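You operate a simulated robot arm through the tools that you are given. There is no shell and no other tool. Be economical: measure what you need, move in short steps, check, and stop when the job is done.

You run a simulated robot arm. Do the job below in one go: nothing can be reset, and whatever is moved stays where it is left.

Task
On the top of the white table, make the green lid jar and the black tab filter change places.

The check looks at the end state, three seconds after you hand in, the way a careful person would. Anything else that was tipped, shoved, dropped, spilled or broken makes it a failure. A push-on lid holds only when it is set on centred and level and pressed home; a screw cap is set on level and turned clockwise until tight.

Robot
A 7-joint arm with a two-finger parallel gripper on a trunk, on a base that drives. Base frame: it is fixed to the floor where the robot stands at the start and does not move with it; the origin is under the middle of the robot, x ahead of it, y to its left, z up. Units: cm, rad, N and s.
With the tool pointing down near the work surface it reaches from about 36 to 76 cm from the robot's upright axis, wherever it stands. Its first joint turns from -2.007 to 2.007 rad. Payload 3.91 kg.
Tool frame: the origin (TCP) lies between the finger pads and is the grasp point; the fingertips stand 3 cm ahead of it; z points along the fingers, y is the line along which they close. The gripper opens to 11 cm. The fingers are 2 cm wide and 1 cm thick; the gripper's body (4.8 by 11.2 cm) begins 5.5 cm behind the TCP.
Orientation is that of the tool frame in the base frame, as a unit quaternion [w, x, y, z]. With the fingers straight down and closing along the base's y, the tool's x points along the base's -x, its y along +y and its z along -z.

Tools
- The arm moves only by the tool nudge_tool. Its argument "moves" is a list that holds one entry, the list of rows, each a list of 7 numbers: the shift along the tool's x, y, z in cm, then the turn, a rotation vector about the tool's x, y, z in rad, then the finger opening in cm, from 0 to 11. In form: [[[tx, ty, tz, wx, wy, wz, fingers], ...]]. A call has 1 to 10 rows; each row is the pose to reach, as a shift and turn from the pose commanded when the call began, along the tool's axes at that moment. Each row takes 0.2 s and may step no farther than 5 cm and 0.15 rad from the row before; otherwise, or with a gripper value out of range, the whole call is refused. Where a pose cannot be reached the arm comes as near as it can. A force on the tool above 40 N (or 10 N above the force at the start of the call, whichever is more), or a blocked arm, ends the call early, and 0.2 s more pass. Each finger travels about 10.8 cm/s and halts on what it meets, pressing with about 38 N; the grip force reading is that of the motor and also rises with nothing between the fingers. The clock runs only during rows and for 0.2 s after the last one: add rows that repeat a pose to give the fingers time. It gives the time, the measured TCP pose, the force on the tool (base axes), the opening and the grip force at its end, in the units of the frame above (readings bear some noise), and new pictures: "pictures" is both (left out), scene, wrist or none.
- Cameras (640 x 400 px; columns grow to the right, rows downward): "scene" is now at [1.68, 12.74, 156.58]; the picture's right is [-0.31, -0.95, 0.00], its down [-0.65, 0.21, -0.73] and it looks along [0.69, -0.23, -0.68] (base axes); focal length 274 px, centre (320, 200). "wrist" rides on the gripper at [7.2, 1.7, -10.3] in the tool frame; the picture's right is [-0.23, 0.97, 0.00], its down [-0.76, -0.18, -0.62] and it looks along [-0.61, -0.14, 0.78] (tool axes); focal length 222 px, centre (320, 200). There is no depth. A picture from a camera that has moved, and an enlarged one, comes with that camera's place and axes in the base frame and with its lens.
- move_column(by): slides the trunk up (or, below 0, down) by that many cm; the arm and the scene camera ride with it, the base frame stays. It gives what a move gives, with no picture.
- steer(legs): drives the robot by 1 to 6 legs, each [ahead, turn to the left] in cm and rad, along the robot's own axes; the way and the turn of a leg run together, so that a leg with both is an arc; at most 150 cm and 3.142 rad a leg. The arm and the cameras ride along, it lands a little off, and it stops where it bumps. It gives what a move gives, and a new picture of the scene camera.
- turn_head(pan, tilt): turns the head with the scene camera to pan (to the left, within 2.705 rad either way) and tilt (down, from -0.506 to 1.204), counted from straight ahead of the robot. It gives what a move gives, and a new picture of the scene camera.
- close_up(camera, box): a new picture of the part [left, top, right, bottom] of that camera's present view, enlarged. The clock stands still meanwhile.
- hand_in(): hands the job in; it is judged then, once.

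Go step by step. Nothing tells you exact positions but the pictures and the camera data: compare them with the known pose of the tool, close in by small moves and look again before you grip or let go. The budget is 165 turns and 170 pictures, counting those below and the enlarged ones. Unless the task says otherwise, let go and move clear before handing in, and close with one line.

The tools are called after "Request:" by a JSON object that holds its "method" and its "body". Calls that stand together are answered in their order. nudge_tool: Moves the arm, as the interface text tells. Its arguments: {"type":"object","properties":{"moves":{"type":"array","items":{"type":"array","items":{"type":"array","items":{"type":"number"}}}},"pictures":{"type":"string","enum":["both","scene","wrist","none"]}},"required":["moves"]} The other tools are called the same way: move_column (by) slides the trunk up or down; steer (legs) drives the base; turn_head (pan, tilt) turns the head that bears the scene camera; close_up (camera, box) takes an enlarged picture of a part of a camera's view; hand_in () hands the job in.

At the start:

```text
clock: 0.0
tool_pos: [54.23, -4.56, 117.14]
tcp_rot: [0.0, -0.001, 1.0, 0.0]
contact_force: [0.1, -0.1, 0.4]
width: 11.0
grip_force: 0.0
trunk travel left (down, up): [-67.5, 31.5]
robot x, y, heading: [-0.01, -0.58, 0.003]
head pan, tilt: [-0.319, 0.754]
```

scene: 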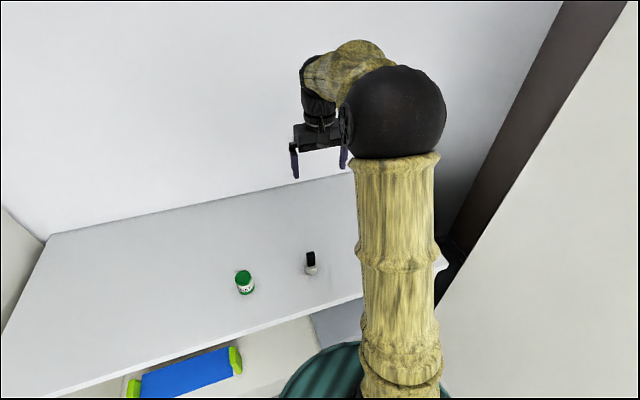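
wrist: 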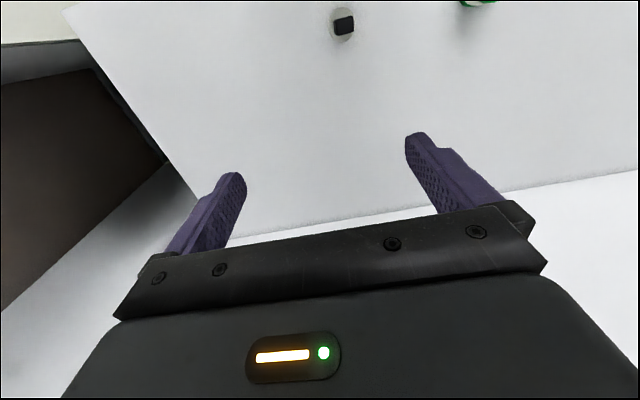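

I see the green-lidded jar at roughly (48, 20) and the black-tabbed item at roughly (48, 0). I'll look at both enlarged before planning.

Request:
{"method": "close_up", "body": {"camera": "scene", "box": [220, 235, 340, 310]}}

Request:
{"method": "close_up", "body": {"camera": "wrist", "box": [300, 0, 540, 150]}}

```text
5.33 times, centred on (280, 272) of scene
camera zoom: at [1.68, 12.74, 156.58], right [-0.31, -0.95, 0.0], down [-0.65, 0.21, -0.73], along [0.69, -0.23, -0.68], focal length 1460 px, centre (533, -187)
```

zoom: 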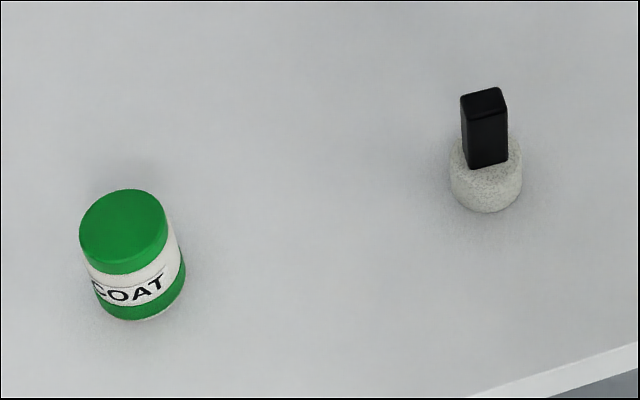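

```text
2.67 times, centred on (420, 75) of wrist
camera zoom: at [46.91, -2.81, 127.57], right [0.23, 0.97, 0.0], down [0.76, -0.18, 0.62], along [0.61, -0.14, -0.78], focal length 592 px, centre (53, 533)
```

zoom: 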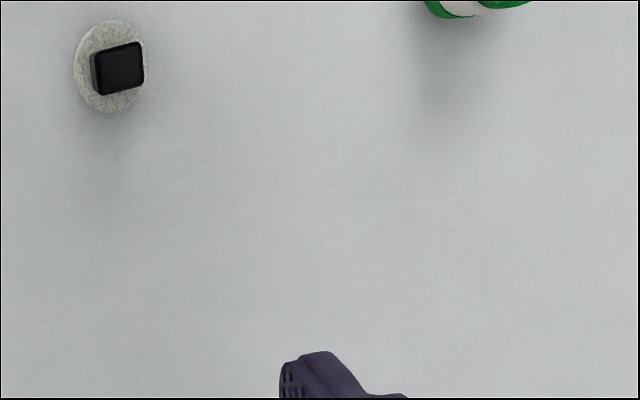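

The filter is a speckled cylinder about 4.3 cm wide with a black tab reaching z≈90, near (47.9, 0.1). The jar is about 5 cm wide and 5.7 cm high, near (47.7, 20.2). I'll move the tool above the filter to look with the wrist camera.

Request:
{"method": "nudge_tool", "body": {"moves": [[[1.5, 1.1, 4, 0, 0, 0, 11], [3, 2.3, 8, 0, 0, 0, 11], [4.5, 3.4, 12, 0, 0, 0, 11], [6.2, 4.6, 16, 0, 0, 0, 11], [6.2, 4.6, 16, 0, 0, 0, 11]]]}}

```text
clock: 1.2
tool_pos: [48.03, 0.16, 100.98]
tcp_rot: [0.0, -0.001, 1.0, 0.0]
contact_force: [0.0, 0.5, 0.2]
width: 11.0
grip_force: 0.0
trunk travel left (down, up): [-67.5, 31.5]
robot x, y, heading: [-0.18, -0.06, -0.001]
head pan, tilt: [-0.319, 0.754]
camera scene: at [1.67, 12.73, 156.58], right [-0.31, -0.95, 0.0], down [-0.65, 0.21, -0.73], along [0.69, -0.23, -0.68], focal length 274 px, centre (320, 200)
camera wrist: at [40.69, 1.94, 111.38], right [0.23, 0.97, 0.0], down [0.76, -0.18, 0.62], along [0.61, -0.14, -0.78], focal length 222 px, centre (320, 200)
```

scene: 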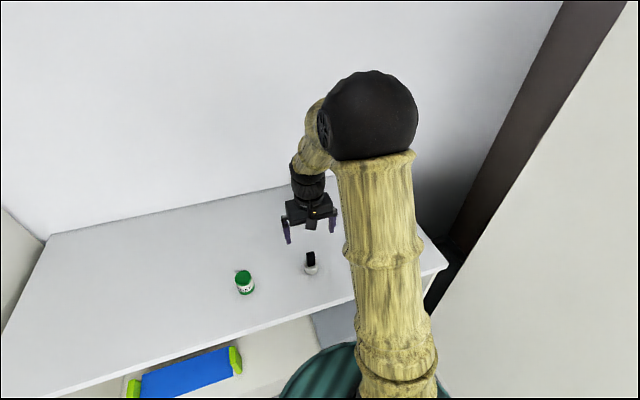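
wrist: 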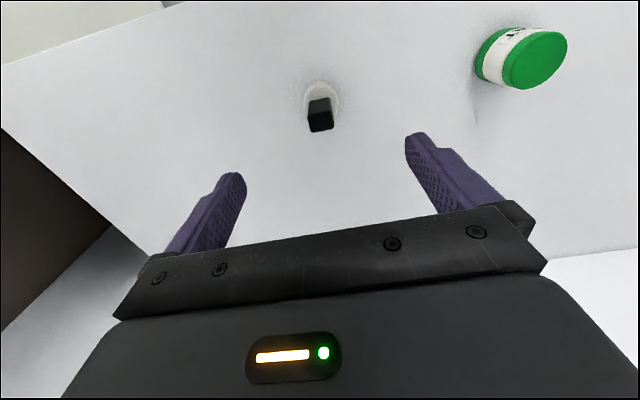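

The wrist view agrees with the filter near (48.2, 0.2). I'll enlarge it to get the tab's orientation.

Request:
{"method": "close_up", "body": {"camera": "wrist", "box": [272, 70, 368, 130]}}

Request:
{"method": "close_up", "body": {"camera": "wrist", "box": [456, 15, 584, 95]}}

```text
6.67 times, centred on (320, 100) of wrist
camera zoom: at [40.69, 1.94, 111.38], right [0.23, 0.97, 0.0], down [0.76, -0.18, 0.62], along [0.61, -0.14, -0.78], focal length 1481 px, centre (320, 867)
```

zoom: 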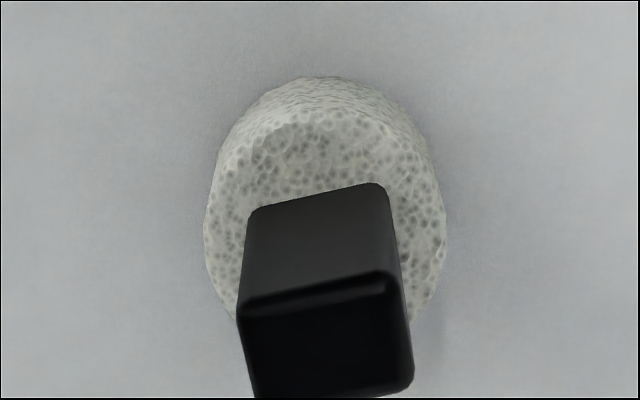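

```text
5.00 times, centred on (520, 55) of wrist
camera zoom: at [40.69, 1.94, 111.38], right [0.23, 0.97, 0.0], down [0.76, -0.18, 0.62], along [0.61, -0.14, -0.78], focal length 1111 px, centre (-680, 925)
```

zoom: 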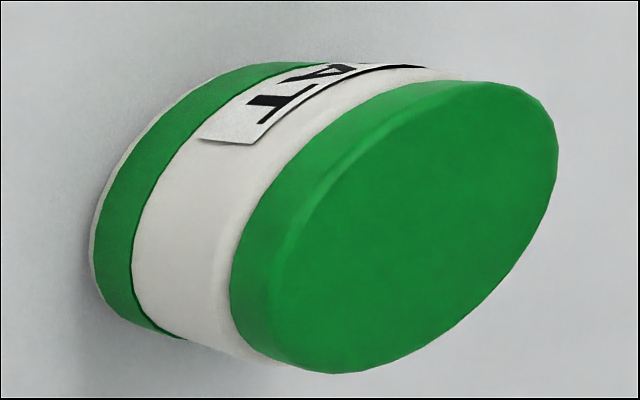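

The base is a porous foam plug, so I'll grip the rigid tab: centre ≈(48.0, 0.4), turned about -0.09 rad, z 85–90. I'll come down to just above it and check.

Request:
{"method": "nudge_tool", "body": {"moves": [[[0, 0.1, 3, 0, 0, 0.05, 8], [0, 0.23, 6, 0, 0, 0.09, 6], [0, 0.23, 7.2, 0, 0, 0.09, 6], [0, 0.23, 7.2, 0, 0, 0.09, 6]]]}}

```text
clock: 2.2
tool_pos: [48.03, 0.55, 94.06]
tcp_rot: [0.0, 0.046, 0.999, 0.0]
contact_force: [-0.3, 0.4, 0.0]
width: 5.99
grip_force: 0.0
trunk travel left (down, up): [-67.5, 31.5]
robot x, y, heading: [0.13, -0.3, -0.0]
head pan, tilt: [-0.319, 0.754]
camera scene: at [1.68, 12.73, 156.58], right [-0.31, -0.95, 0.0], down [-0.65, 0.21, -0.73], along [0.69, -0.23, -0.68], focal length 274 px, centre (320, 200)
camera wrist: at [40.96, 2.87, 104.4], right [0.31, 0.95, 0.0], down [0.74, -0.25, 0.62], along [0.59, -0.2, -0.78], focal length 222 px, centre (320, 200)
```

scene: 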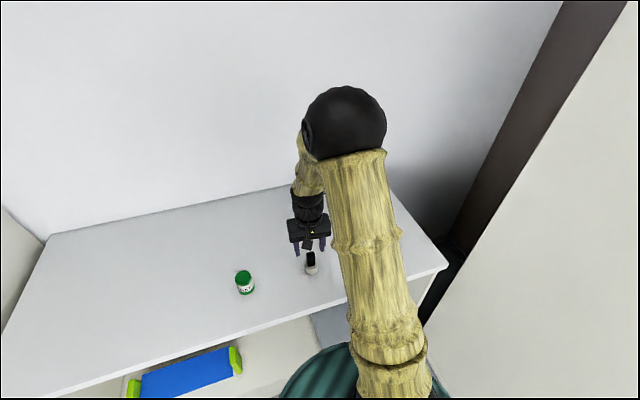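
wrist: 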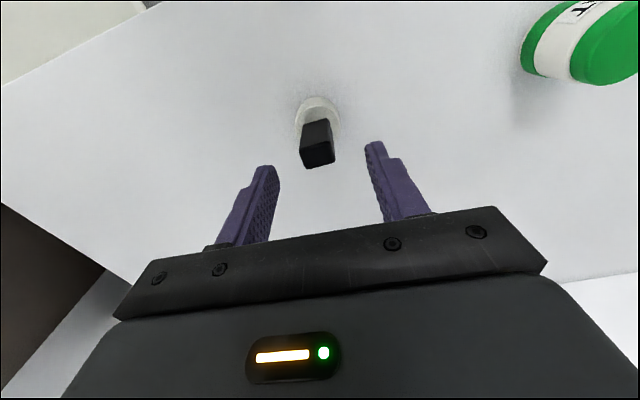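

The tab lies between the fingers. I'll enlarge to check centring and alignment.

Request:
{"method": "close_up", "body": {"camera": "wrist", "box": [240, 90, 400, 190]}}

```text
4.00 times, centred on (320, 140) of wrist
camera zoom: at [40.96, 2.87, 104.4], right [0.31, 0.95, 0.0], down [0.74, -0.25, 0.62], along [0.59, -0.2, -0.78], focal length 888 px, centre (320, 440)
```

zoom: 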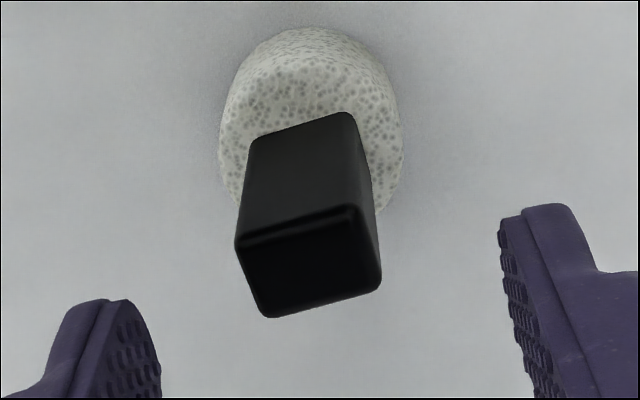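

The tab is centred between the fingers; alignment should be about 0.05 rad, so I'll turn back slightly, go down and close on the tab.

Request:
{"method": "nudge_tool", "body": {"moves": [[[0, 0, 2.7, 0, 0, -0.04, 5], [0, 0, 5.4, 0, 0, -0.04, 4.5], [0, 0, 5.4, 0, 0, -0.04, 4.5], [0, 0, 5.4, 0, 0, -0.04, 3], [0, 0, 5.4, 0, 0, -0.04, 2], [0, 0, 5.4, 0, 0, -0.04, 1], [0, 0, 5.4, 0, 0, -0.04, 1]]]}}

```text
clock: 3.8
tool_pos: [48.05, 0.55, 88.67]
tcp_rot: [-0.001, 0.026, 1.0, 0.0]
contact_force: [0.2, -0.2, 0.2]
width: 2.29
grip_force: 38.3
trunk travel left (down, up): [-67.5, 31.5]
robot x, y, heading: [0.11, -0.16, 0.0]
head pan, tilt: [-0.319, 0.754]
camera scene: at [1.69, 12.74, 156.58], right [-0.31, -0.95, 0.0], down [-0.65, 0.21, -0.73], along [0.69, -0.23, -0.68], focal length 274 px, centre (320, 200)
camera wrist: at [40.85, 2.53, 98.95], right [0.28, 0.96, 0.0], down [0.75, -0.22, 0.62], along [0.6, -0.17, -0.78], focal length 222 px, centre (320, 200)
```

scene: 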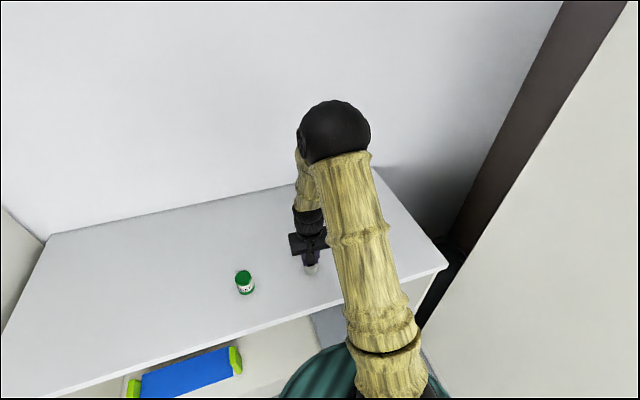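
wrist: 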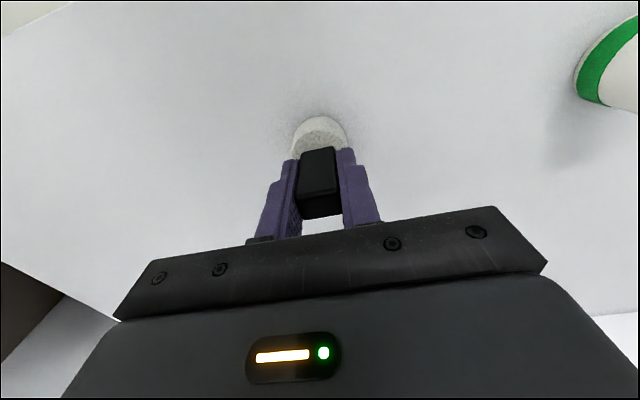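

The tab is gripped (2.29 cm wide). I'll lift slightly and see whether the foam comes with it.

Request:
{"method": "nudge_tool", "body": {"moves": [[[0, 0, -0.7, 0, 0, 0, 1], [0, 0, -1.5, 0, 0, 0, 1], [0, 0, -3, 0, 0, 0, 1], [0, 0, -3, 0, 0, 0, 1]]], "pictures": "wrist"}}

```text
clock: 4.8
tool_pos: [48.05, 0.22, 91.6]
tcp_rot: [0.0, 0.025, 1.0, 0.0]
contact_force: [0.2, -0.2, -0.6]
width: 2.29
grip_force: 37.9
trunk travel left (down, up): [-67.5, 31.5]
robot x, y, heading: [-0.28, -0.19, -0.003]
head pan, tilt: [-0.319, 0.754]
camera wrist: at [40.89, 2.45, 101.93], right [0.28, 0.96, 0.0], down [0.75, -0.22, 0.62], along [0.6, -0.17, -0.78], focal length 222 px, centre (320, 200)
```

wrist: 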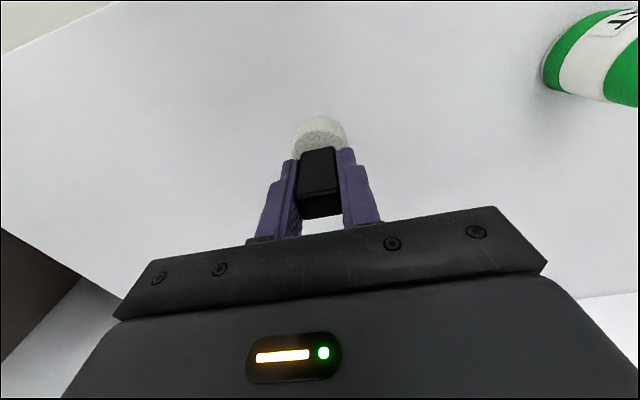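

The foam came up with the tab. I'll carry it to a spare spot near (58, 10) and set it down there.

Request:
{"method": "nudge_tool", "body": {"moves": [[[-2.4, 2.6, 0, 0, 0, 0, 1], [-4.8, 5.2, 0, 0, 0, 0, 1], [-7.2, 7.9, 0, 0, 0, 0, 1], [-9.5, 10.5, 0, 0, 0, 0, 1], [-9.5, 10.5, 0, 0, 0, 0, 1], [-9.5, 10.5, 1.2, 0, 0, 0, 1], [-9.5, 10.5, 2.3, 0, 0, 0, 1], [-9.5, 10.5, 2.95, 0, 0, 0, 1], [-9.5, 10.5, 2.95, 0, 0, 0, 1]]]}}

```text
clock: 6.8
tool_pos: [57.95, 10.32, 88.7]
tcp_rot: [0.0, 0.025, 1.0, -0.001]
contact_force: [0.3, 0.2, 0.4]
width: 2.31
grip_force: 38.1
trunk travel left (down, up): [-67.5, 31.5]
robot x, y, heading: [-0.18, 0.25, 0.001]
head pan, tilt: [-0.319, 0.754]
camera scene: at [1.69, 12.74, 156.58], right [-0.31, -0.95, 0.0], down [-0.65, 0.21, -0.73], along [0.69, -0.23, -0.68], focal length 274 px, centre (320, 200)
camera wrist: at [50.78, 12.44, 99.11], right [0.28, 0.96, 0.0], down [0.75, -0.22, 0.62], along [0.6, -0.17, -0.78], focal length 222 px, centre (320, 200)
```

scene: 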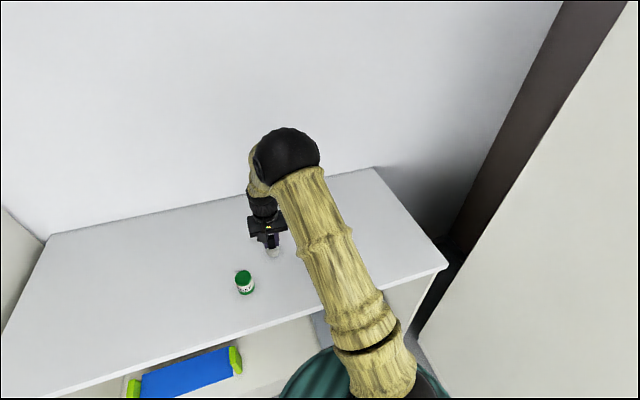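
wrist: 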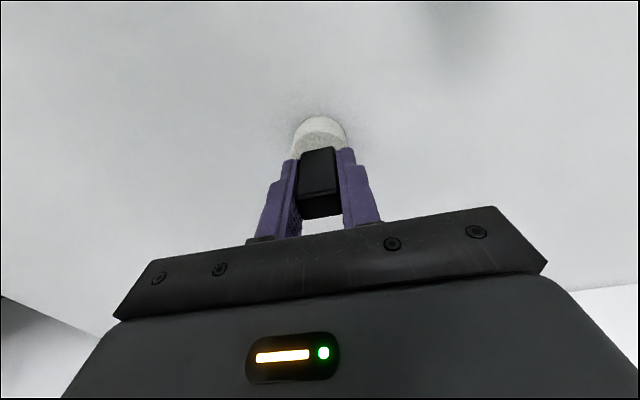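

The foam is on the table at the spare spot. I'll open and rise clear, turning the tool back square.

Request:
{"method": "nudge_tool", "body": {"moves": [[[0, 0, 0, 0, 0, 0, 3], [0, 0, 0, 0, 0, 0, 5], [0, 0, -2, 0, 0, 0, 5], [0, 0, -5, 0, 0, 0, 6], [0, 0, -9, 0, 0, -0.05, 8], [0, 0, -12, 0, 0, -0.05, 10], [0, 0, -12, 0, 0, -0.05, 10]]]}}

```text
clock: 8.4
tool_pos: [58.05, 10.32, 100.65]
tcp_rot: [0.0, 0.001, 1.0, 0.0]
contact_force: [-0.3, -0.3, -0.2]
width: 10.01
grip_force: 0.1
trunk travel left (down, up): [-67.5, 31.5]
robot x, y, heading: [0.06, 0.11, 0.001]
head pan, tilt: [-0.319, 0.754]
camera scene: at [1.7, 12.74, 156.58], right [-0.31, -0.95, 0.0], down [-0.65, 0.21, -0.73], along [0.69, -0.23, -0.68], focal length 274 px, centre (320, 200)
camera wrist: at [50.81, 12.07, 111.06], right [0.23, 0.97, 0.0], down [0.76, -0.18, 0.62], along [0.61, -0.14, -0.78], focal length 222 px, centre (320, 200)
```

scene: 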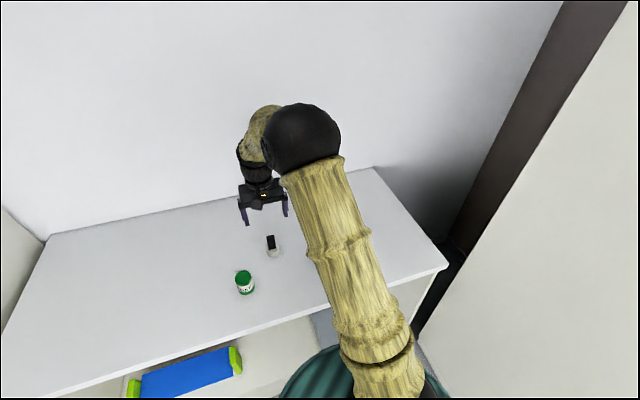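
wrist: 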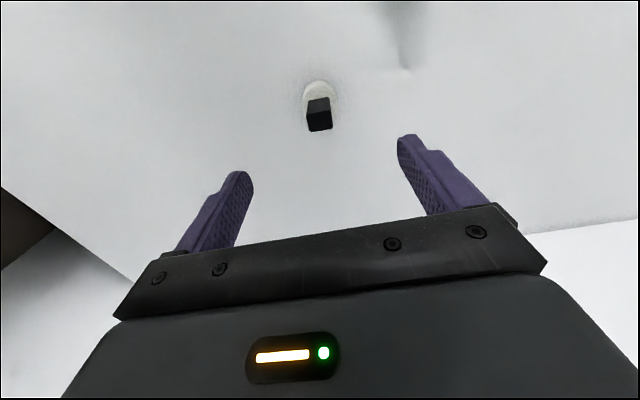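

The filter stands upright at (58, 10). Next I move above the jar at about (47.8, 20.3) to look at it.

Request:
{"method": "nudge_tool", "body": {"moves": [[[3.4, 3.3, 0, 0, 0, 0, 10], [6.8, 6.6, 0, 0, 0, 0, 10], [10.2, 10, 0, 0, 0, 0, 10], [10.2, 10, 3, 0, 0, 0, 10], [10.2, 10, 3, 0, 0, 0, 10]]]}}

Request:
{"method": "close_up", "body": {"camera": "wrist", "box": [240, 60, 400, 160]}}

```text
clock: 9.6
tool_pos: [47.53, 20.43, 97.87]
tcp_rot: [0.0, 0.0, 1.0, 0.002]
contact_force: [-0.1, 0.4, 0.2]
width: 9.97
grip_force: 0.1
trunk travel left (down, up): [-67.5, 31.5]
robot x, y, heading: [-0.11, -0.09, 0.001]
head pan, tilt: [-0.319, 0.754]
camera scene: at [1.65, 12.73, 156.59], right [-0.31, -0.95, 0.0], down [-0.65, 0.21, -0.73], along [0.69, -0.23, -0.68], focal length 274 px, centre (320, 200)
camera wrist: at [40.28, 22.06, 108.26], right [0.23, 0.97, 0.0], down [0.76, -0.18, 0.62], along [0.61, -0.14, -0.78], focal length 222 px, centre (320, 200)
```

scene: 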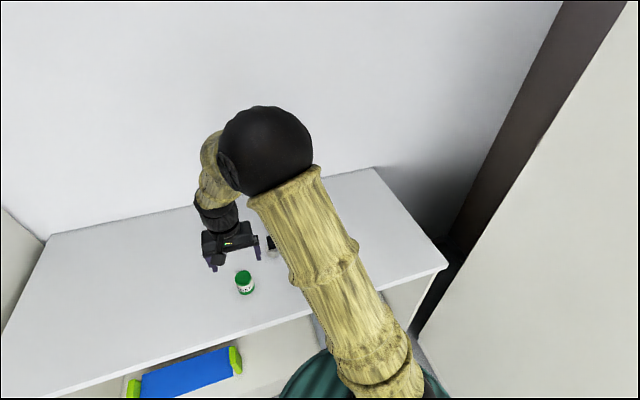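
wrist: 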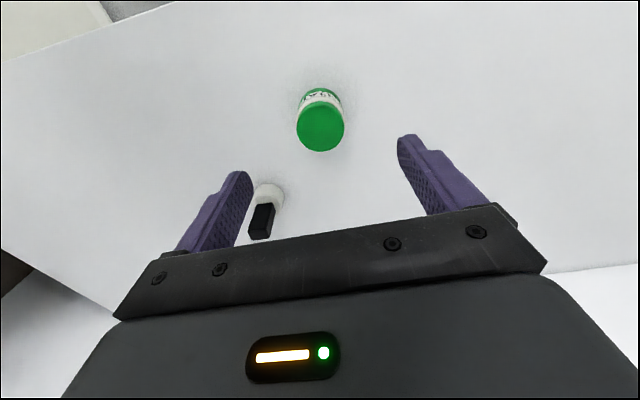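

```text
4.00 times, centred on (320, 110) of wrist
camera zoom: at [40.28, 22.06, 108.26], right [0.23, 0.97, 0.0], down [0.76, -0.18, 0.62], along [0.61, -0.14, -0.78], focal length 888 px, centre (320, 560)
```

zoom: 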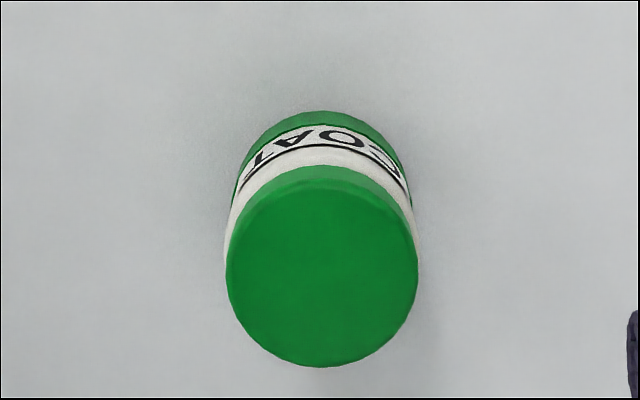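

The jar's lid centre is about 0.4 cm ahead of the tool axis and well centred sideways. I'll shift, go down around the body and check before gripping.

Request:
{"method": "nudge_tool", "body": {"moves": [[[-0.4, 0, 3, 0, 0, 0, 9], [-0.4, 0, 6, 0, 0, 0, 8], [-0.4, 0, 9, 0, 0, 0, 8], [-0.4, 0, 11, 0, 0, 0, 8], [-0.4, 0, 12.2, 0, 0, 0, 8], [-0.4, 0, 12.2, 0, 0, 0, 8]]]}}

```text
clock: 11.0
tool_pos: [48.17, 20.38, 85.46]
tcp_rot: [-0.001, 0.0, 1.0, 0.0]
contact_force: [-0.3, 0.0, -0.5]
width: 8.01
grip_force: 0.0
trunk travel left (down, up): [-67.5, 31.5]
robot x, y, heading: [0.0, -0.27, -0.002]
head pan, tilt: [-0.319, 0.754]
camera scene: at [1.69, 12.75, 156.58], right [-0.31, -0.95, 0.0], down [-0.65, 0.21, -0.73], along [0.69, -0.23, -0.68], focal length 274 px, centre (320, 200)
camera wrist: at [40.95, 22.0, 95.92], right [0.23, 0.97, 0.0], down [0.76, -0.18, 0.62], along [0.61, -0.14, -0.78], focal length 222 px, centre (320, 200)
```

scene: 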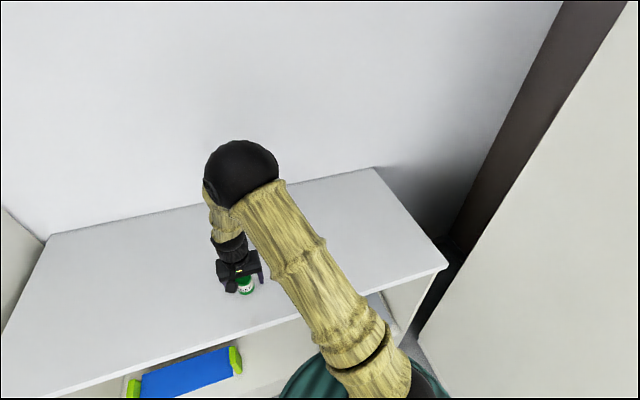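
wrist: 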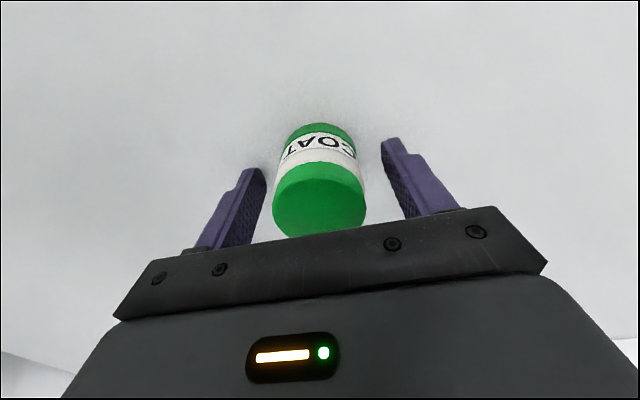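

The jar stands centred between the fingers. I'll close on it.

Request:
{"method": "nudge_tool", "body": {"moves": [[[0, 0, 0, 0, 0, 0, 6.5], [0, 0, 0, 0, 0, 0, 5], [0, 0, 0, 0, 0, 0, 4], [0, 0, 0, 0, 0, 0, 3.5], [0, 0, 0, 0, 0, 0, 3.5]]], "pictures": "wrist"}}

```text
clock: 12.2
tool_pos: [48.15, 20.27, 85.56]
tcp_rot: [0.0, 0.0, 1.0, 0.001]
contact_force: [-0.5, 1.2, 0.2]
width: 4.66
grip_force: 37.9
trunk travel left (down, up): [-67.5, 31.5]
robot x, y, heading: [0.01, 0.05, -0.0]
head pan, tilt: [-0.319, 0.754]
camera wrist: at [40.95, 22.01, 95.94], right [0.23, 0.97, 0.0], down [0.76, -0.18, 0.62], along [0.61, -0.14, -0.78], focal length 222 px, centre (320, 200)
```

wrist: 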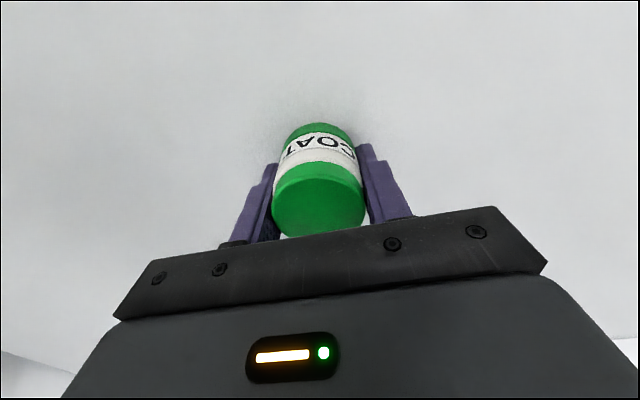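

The jar is gripped at 4.66 cm. I'll lift it 3 cm and check that it holds.

Request:
{"method": "nudge_tool", "body": {"moves": [[[0, 0, -0.7, 0, 0, 0, 3.5], [0, 0, -1.8, 0, 0, 0, 3.5], [0, 0, -3, 0, 0, 0, 3.5], [0, 0, -3, 0, 0, 0, 3.5]]], "pictures": "wrist"}}

```text
clock: 13.2
tool_pos: [48.1, 20.21, 88.43]
tcp_rot: [-0.001, 0.0, 1.0, 0.0]
contact_force: [0.7, 0.2, -2.1]
width: 4.66
grip_force: 38.0
trunk travel left (down, up): [-67.5, 31.5]
robot x, y, heading: [-0.16, 0.42, -0.0]
head pan, tilt: [-0.319, 0.754]
camera wrist: at [40.94, 21.96, 98.83], right [0.23, 0.97, 0.0], down [0.76, -0.18, 0.62], along [0.61, -0.14, -0.78], focal length 222 px, centre (320, 200)
```

wrist: 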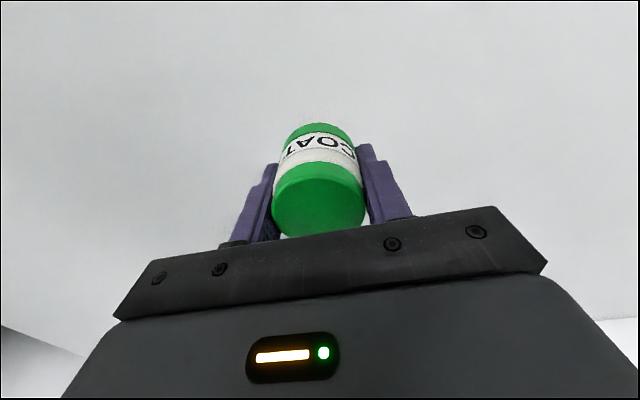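

It holds firmly and upright. I'll carry it along y to the filter's former place, then lower it.

Request:
{"method": "nudge_tool", "body": {"moves": [[[0, -3, 0, 0, 0, 0, 3.5], [0, -7, 0, 0, 0, 0, 3.5], [0, -11, 0, 0, 0, 0, 3.5], [0, -15, 0, 0, 0, 0, 3.5], [0, -18, 0, 0, 0, 0, 3.5], [0, -19.95, 0, 0, 0, 0, 3.5], [0, -19.95, 1, 0, 0, 0, 3.5], [0, -19.95, 2.2, 0, 0, 0, 3.5], [0, -19.95, 2.95, 0, 0, 0, 3.5], [0, -19.95, 2.95, 0, 0, 0, 3.5]]]}}

```text
clock: 15.4
tool_pos: [48.17, 0.33, 85.68]
tcp_rot: [0.001, -0.001, 1.0, 0.0]
contact_force: [0.4, -0.5, 21.2]
width: 4.63
grip_force: 38.1
trunk travel left (down, up): [-67.5, 31.5]
robot x, y, heading: [-0.07, -0.13, 0.004]
head pan, tilt: [-0.319, 0.754]
camera scene: at [1.52, 12.73, 156.62], right [-0.31, -0.95, 0.0], down [-0.65, 0.21, -0.73], along [0.69, -0.23, -0.68], focal length 274 px, centre (320, 200)
camera wrist: at [40.89, 2.11, 95.91], right [0.23, 0.97, 0.0], down [0.76, -0.18, 0.63], along [0.61, -0.14, -0.78], focal length 222 px, centre (320, 200)
```

scene: 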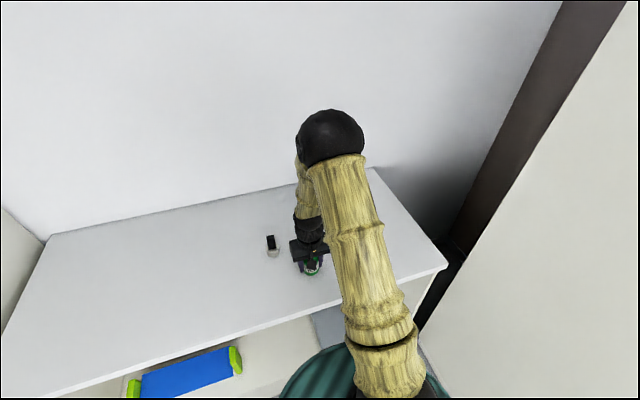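
wrist: 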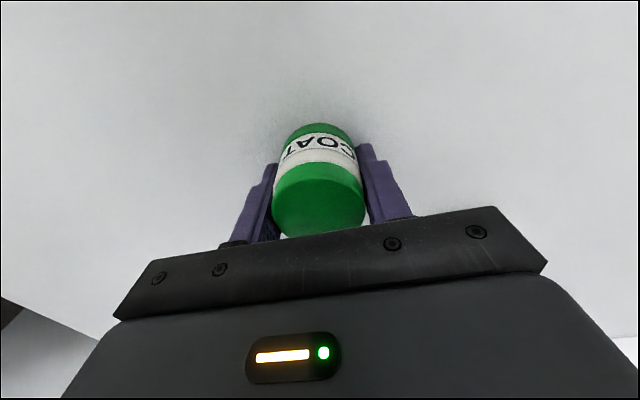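

The jar is resting on the table at (48.1, 0.3), pressed a little. I'll ease up 0.1 cm, open, and rise clear.

Request:
{"method": "nudge_tool", "body": {"moves": [[[0, 0, -0.1, 0, 0, 0, 3.8], [0, 0, -0.1, 0, 0, 0, 5.2], [0, 0, -0.1, 0, 0, 0, 7], [0, 0, -0.1, 0, 0, 0, 7.5], [0, 0, -3, 0, 0, 0, 7.5], [0, 0, -7, 0, 0, 0, 7.5], [0, 0, -11, 0, 0, 0, 7.5], [0, 0, -15, 0, 0, 0, 7.5], [0, 0, -15, 0, 0, 0, 7.5]]]}}

Request:
{"method": "close_up", "body": {"camera": "scene", "box": [220, 220, 348, 300]}}

```text
clock: 17.4
tool_pos: [48.26, 0.22, 100.45]
tcp_rot: [0.0, 0.0, 1.0, 0.0]
contact_force: [-0.7, -0.3, 0.4]
width: 7.51
grip_force: 0.1
trunk travel left (down, up): [-67.5, 31.5]
robot x, y, heading: [0.15, -0.02, 0.003]
head pan, tilt: [-0.319, 0.754]
camera scene: at [1.71, 12.74, 156.58], right [-0.31, -0.95, 0.0], down [-0.65, 0.21, -0.73], along [0.69, -0.23, -0.68], focal length 274 px, centre (320, 200)
camera wrist: at [40.97, 1.98, 110.9], right [0.23, 0.97, 0.0], down [0.76, -0.18, 0.62], along [0.61, -0.14, -0.78], focal length 222 px, centre (320, 200)
```

scene: 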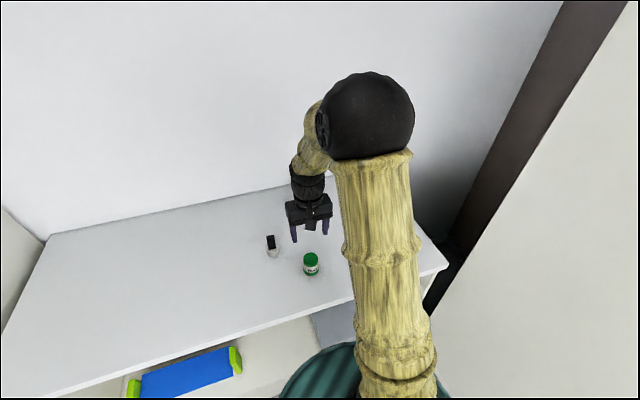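
wrist: 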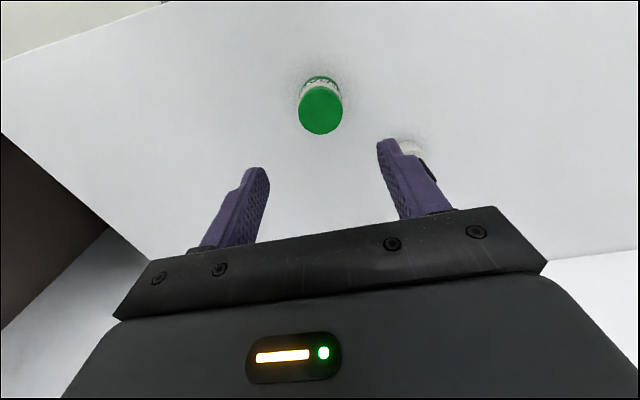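

```text
5.00 times, centred on (284, 260) of scene
camera zoom: at [1.71, 12.74, 156.58], right [-0.31, -0.95, 0.0], down [-0.65, 0.21, -0.73], along [0.69, -0.23, -0.68], focal length 1369 px, centre (500, -100)
```

zoom: 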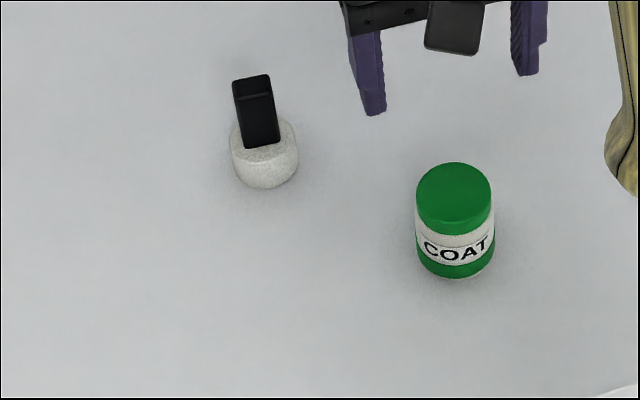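

The jar stands upright where the filter was, and the filter is still upright at the spare spot. I'll return over the filter.

Request:
{"method": "nudge_tool", "body": {"moves": [[[-3.2, 3.3, 0, 0, 0, 0, 7], [-6.4, 6.6, 0, 0, 0, 0.05, 6], [-9.85, 10, 0, 0, 0, 0.05, 6], [-9.85, 10, 4, 0, 0, 0.05, 5.5], [-9.85, 10, 6.7, 0, 0, 0.05, 5.5], [-9.85, 10, 6.7, 0, 0, 0.05, 5.5]]], "pictures": "none"}}

Request:
{"method": "close_up", "body": {"camera": "wrist", "box": [240, 90, 400, 190]}}

```text
clock: 18.8
tool_pos: [58.0, 10.23, 93.79]
tcp_rot: [0.0, 0.025, 1.0, -0.001]
contact_force: [-0.4, 0.8, -0.1]
width: 5.48
grip_force: 0.1
trunk travel left (down, up): [-67.5, 31.5]
robot x, y, heading: [-0.02, -0.07, 0.003]
head pan, tilt: [-0.319, 0.754]
```

```text
4.00 times, centred on (320, 140) of wrist
camera zoom: at [50.83, 12.29, 104.14], right [0.28, 0.96, 0.0], down [0.75, -0.22, 0.62], along [0.6, -0.17, -0.78], focal length 888 px, centre (320, 440)
```

zoom: 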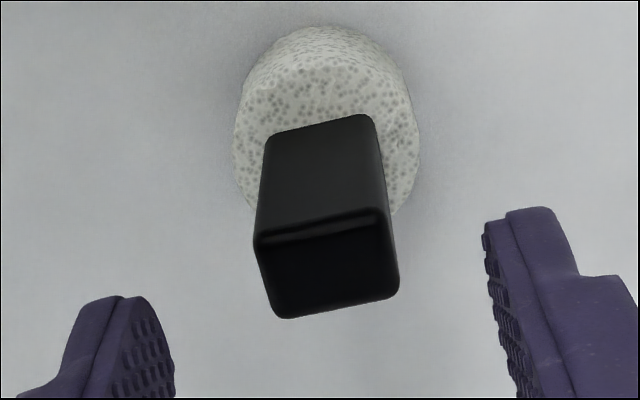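

The tab sits about 0.25 cm to +y of centre and is aligned. I'll correct, go down and grip.

Request:
{"method": "nudge_tool", "body": {"moves": [[[0, 0.25, 2.6, 0, 0, 0, 5], [0, 0.25, 5.15, 0, 0, 0, 4.5], [0, 0.25, 5.15, 0, 0, 0, 4.5], [0, 0.25, 5.15, 0, 0, 0, 3], [0, 0.25, 5.15, 0, 0, 0, 2], [0, 0.25, 5.15, 0, 0, 0, 1], [0, 0.25, 5.15, 0, 0, 0, 1], [0, 0.25, 3.9, 0, 0, 0, 1], [0, 0.25, 2.15, 0, 0, 0, 1], [0, 0.25, 2.15, 0, 0, 0, 1]]], "pictures": "wrist"}}

```text
clock: 21.0
tool_pos: [58.07, 10.57, 91.65]
tcp_rot: [0.0, 0.025, 1.0, 0.0]
contact_force: [0.2, -0.1, -0.8]
width: 2.28
grip_force: 38.1
trunk travel left (down, up): [-67.5, 31.5]
robot x, y, heading: [0.21, -0.2, 0.005]
head pan, tilt: [-0.319, 0.754]
camera wrist: at [51.0, 12.65, 102.05], right [0.28, 0.96, 0.0], down [0.75, -0.22, 0.62], along [0.6, -0.17, -0.78], focal length 222 px, centre (320, 200)
```

wrist: 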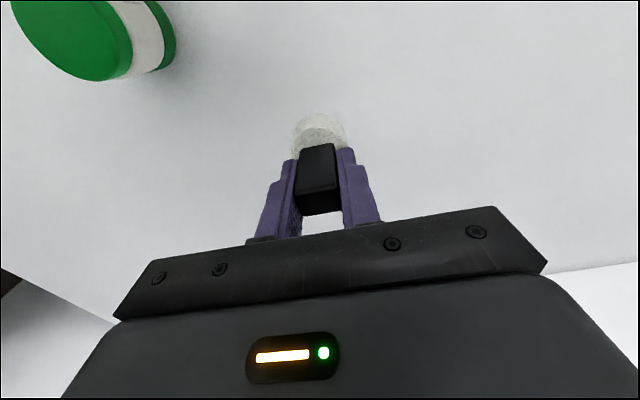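

The filter is in hand. I'll carry it to the jar's former place at (48.0, 20.3) and lower it.

Request:
{"method": "nudge_tool", "body": {"moves": [[[2, 1.8, 0, 0, 0, 0, 1], [4.8, 4.2, 0, 0, 0, 0, 1], [7.6, 6.7, 0, 0, 0, 0, 1], [10.54, 9.3, 0, 0, 0, 0, 1], [10.54, 9.3, 0, 0, 0, 0, 1], [10.54, 9.3, 1.2, 0, 0, 0, 1], [10.54, 9.3, 2.3, 0, 0, 0, 1], [10.54, 9.3, 2.9, 0, 0, 0, 1], [10.54, 9.3, 2.9, 0, 0, 0, 1]]]}}

```text
clock: 23.0
tool_pos: [48.07, 20.52, 88.84]
tcp_rot: [-0.001, 0.026, 1.0, 0.001]
contact_force: [-0.4, 0.1, -0.6]
width: 2.26
grip_force: 38.2
trunk travel left (down, up): [-67.5, 31.5]
robot x, y, heading: [-0.27, -0.25, -0.0]
head pan, tilt: [-0.319, 0.754]
camera scene: at [1.68, 12.75, 156.58], right [-0.31, -0.95, 0.0], down [-0.65, 0.21, -0.73], along [0.69, -0.23, -0.68], focal length 274 px, centre (320, 200)
camera wrist: at [40.9, 22.65, 99.22], right [0.28, 0.96, 0.0], down [0.75, -0.22, 0.62], along [0.6, -0.17, -0.78], focal length 222 px, centre (320, 200)
```

scene: 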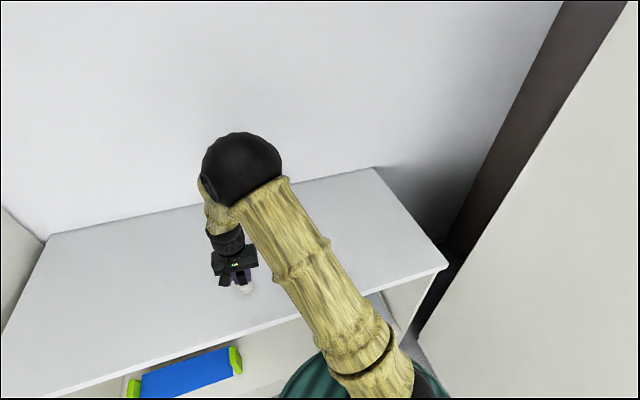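
wrist: 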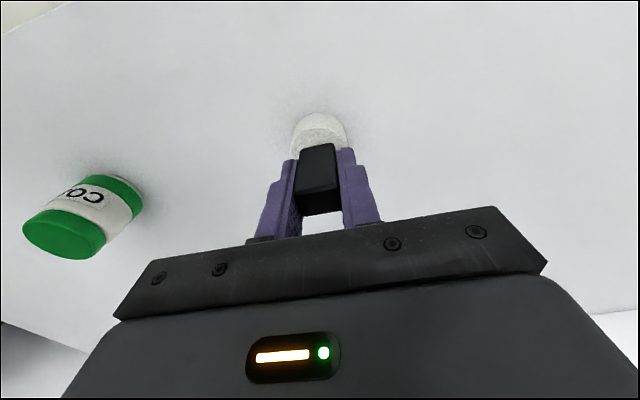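

The filter hangs just above the table. I'll lower it a touch more to feel contact.

Request:
{"method": "nudge_tool", "body": {"moves": [[[0, 0, 0.08, 0, 0, 0, 1], [0, 0, 0.15, 0, 0, 0, 1], [0, 0, 0.15, 0, 0, 0, 1]]], "pictures": "none"}}

```text
clock: 23.8
tool_pos: [48.11, 20.61, 88.65]
tcp_rot: [0.001, 0.025, 1.0, 0.001]
contact_force: [-0.7, -0.2, -0.9]
width: 2.28
grip_force: 37.7
trunk travel left (down, up): [-67.5, 31.5]
robot x, y, heading: [0.37, 0.19, 0.0]
head pan, tilt: [-0.319, 0.754]
```

Still carried, and about 0.2 cm too far in y. I'll correct and lower a bit more.

Request:
{"method": "nudge_tool", "body": {"moves": [[[0, -0.2, -0.1, 0, 0, 0, 1], [0, -0.2, 0, 0, 0, 0, 1], [0, -0.2, 0.1, 0, 0, 0, 1], [0, -0.2, 0.1, 0, 0, 0, 1]]], "pictures": "wrist"}}

```text
clock: 24.8
tool_pos: [48.1, 20.35, 88.49]
tcp_rot: [0.001, 0.025, 1.0, 0.001]
contact_force: [-0.5, 0.6, 13.5]
width: 2.3
grip_force: 37.9
trunk travel left (down, up): [-67.5, 31.5]
robot x, y, heading: [0.21, -0.15, 0.009]
head pan, tilt: [-0.319, 0.754]
camera wrist: at [40.84, 22.35, 98.93], right [0.28, 0.96, 0.0], down [0.75, -0.22, 0.62], along [0.6, -0.17, -0.78], focal length 222 px, centre (320, 200)
```

wrist: 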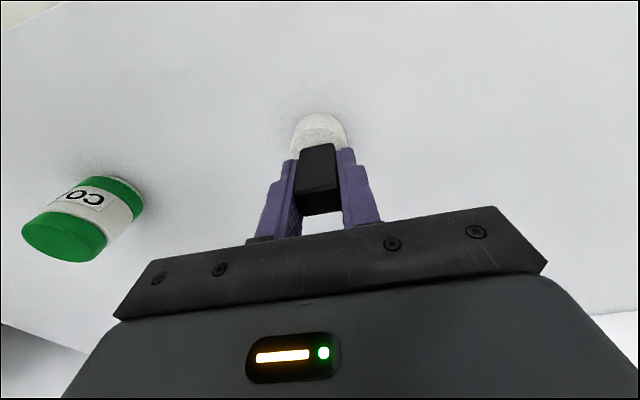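

It is on the table now. I'll ease up slightly, open, and rise clear.

Request:
{"method": "nudge_tool", "body": {"moves": [[[0, 0, -0.06, 0, 0, 0, 1.5], [0, 0, -0.06, 0, 0, 0, 3], [0, 0, -0.06, 0, 0, 0, 5], [0, 0, -0.06, 0, 0, 0, 5], [0, 0, -3, 0, 0, 0, 5], [0, 0, -7, 0, 0, 0, 5], [0, 0, -11.5, 0, 0, 0, 5], [0, 0, -16, 0, 0, 0, 5], [0, 0, -16, 0, 0, 0, 5]]]}}

Request:
{"method": "close_up", "body": {"camera": "scene", "box": [220, 235, 340, 310]}}

```text
clock: 26.8
tool_pos: [47.87, 20.39, 104.49]
tcp_rot: [0.0, 0.025, 1.0, -0.001]
contact_force: [0.3, -0.4, -0.7]
width: 4.99
grip_force: 0.0
trunk travel left (down, up): [-67.5, 31.5]
robot x, y, heading: [-0.3, -0.06, -0.002]
head pan, tilt: [-0.319, 0.754]
camera scene: at [1.71, 12.76, 156.58], right [-0.31, -0.95, 0.0], down [-0.65, 0.21, -0.73], along [0.69, -0.23, -0.68], focal length 274 px, centre (320, 200)
camera wrist: at [40.8, 22.32, 114.86], right [0.28, 0.96, 0.0], down [0.75, -0.22, 0.62], along [0.6, -0.17, -0.78], focal length 222 px, centre (320, 200)
```

scene: 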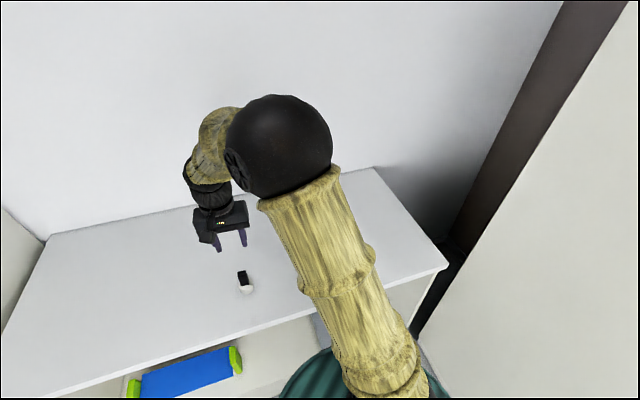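
wrist: 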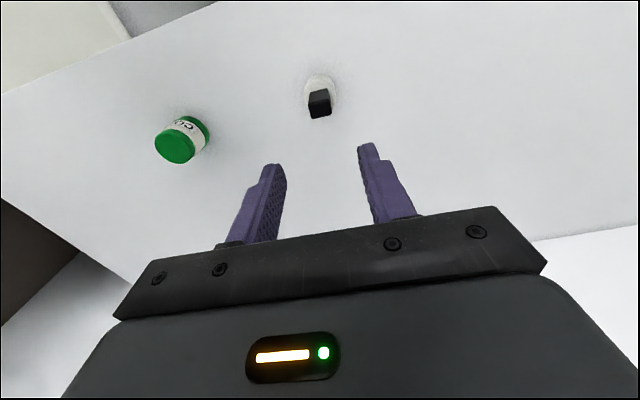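

```text
5.33 times, centred on (280, 272) of scene
camera zoom: at [1.71, 12.76, 156.58], right [-0.31, -0.95, 0.0], down [-0.65, 0.21, -0.73], along [0.69, -0.23, -0.68], focal length 1460 px, centre (533, -187)
```

zoom: 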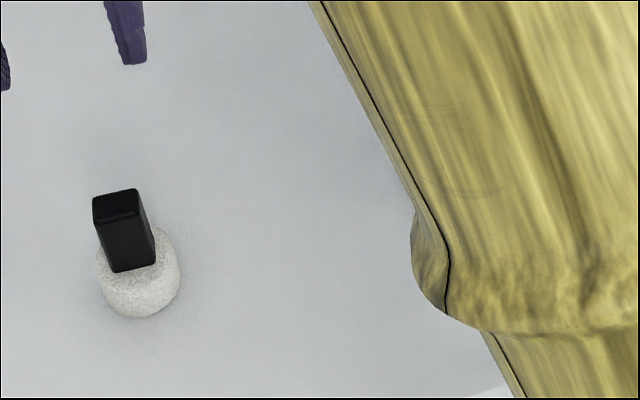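

Both objects stand upright in each other's former places, matching to within a few millimetres, and the gripper is open and clear, so I'm handing in.

Request:
{"method": "hand_in", "body": {}}

```text
The job is handed in.
```

The green lid jar and the black tab filter have changed places on the white table; both stand upright, and I've handed the job in.
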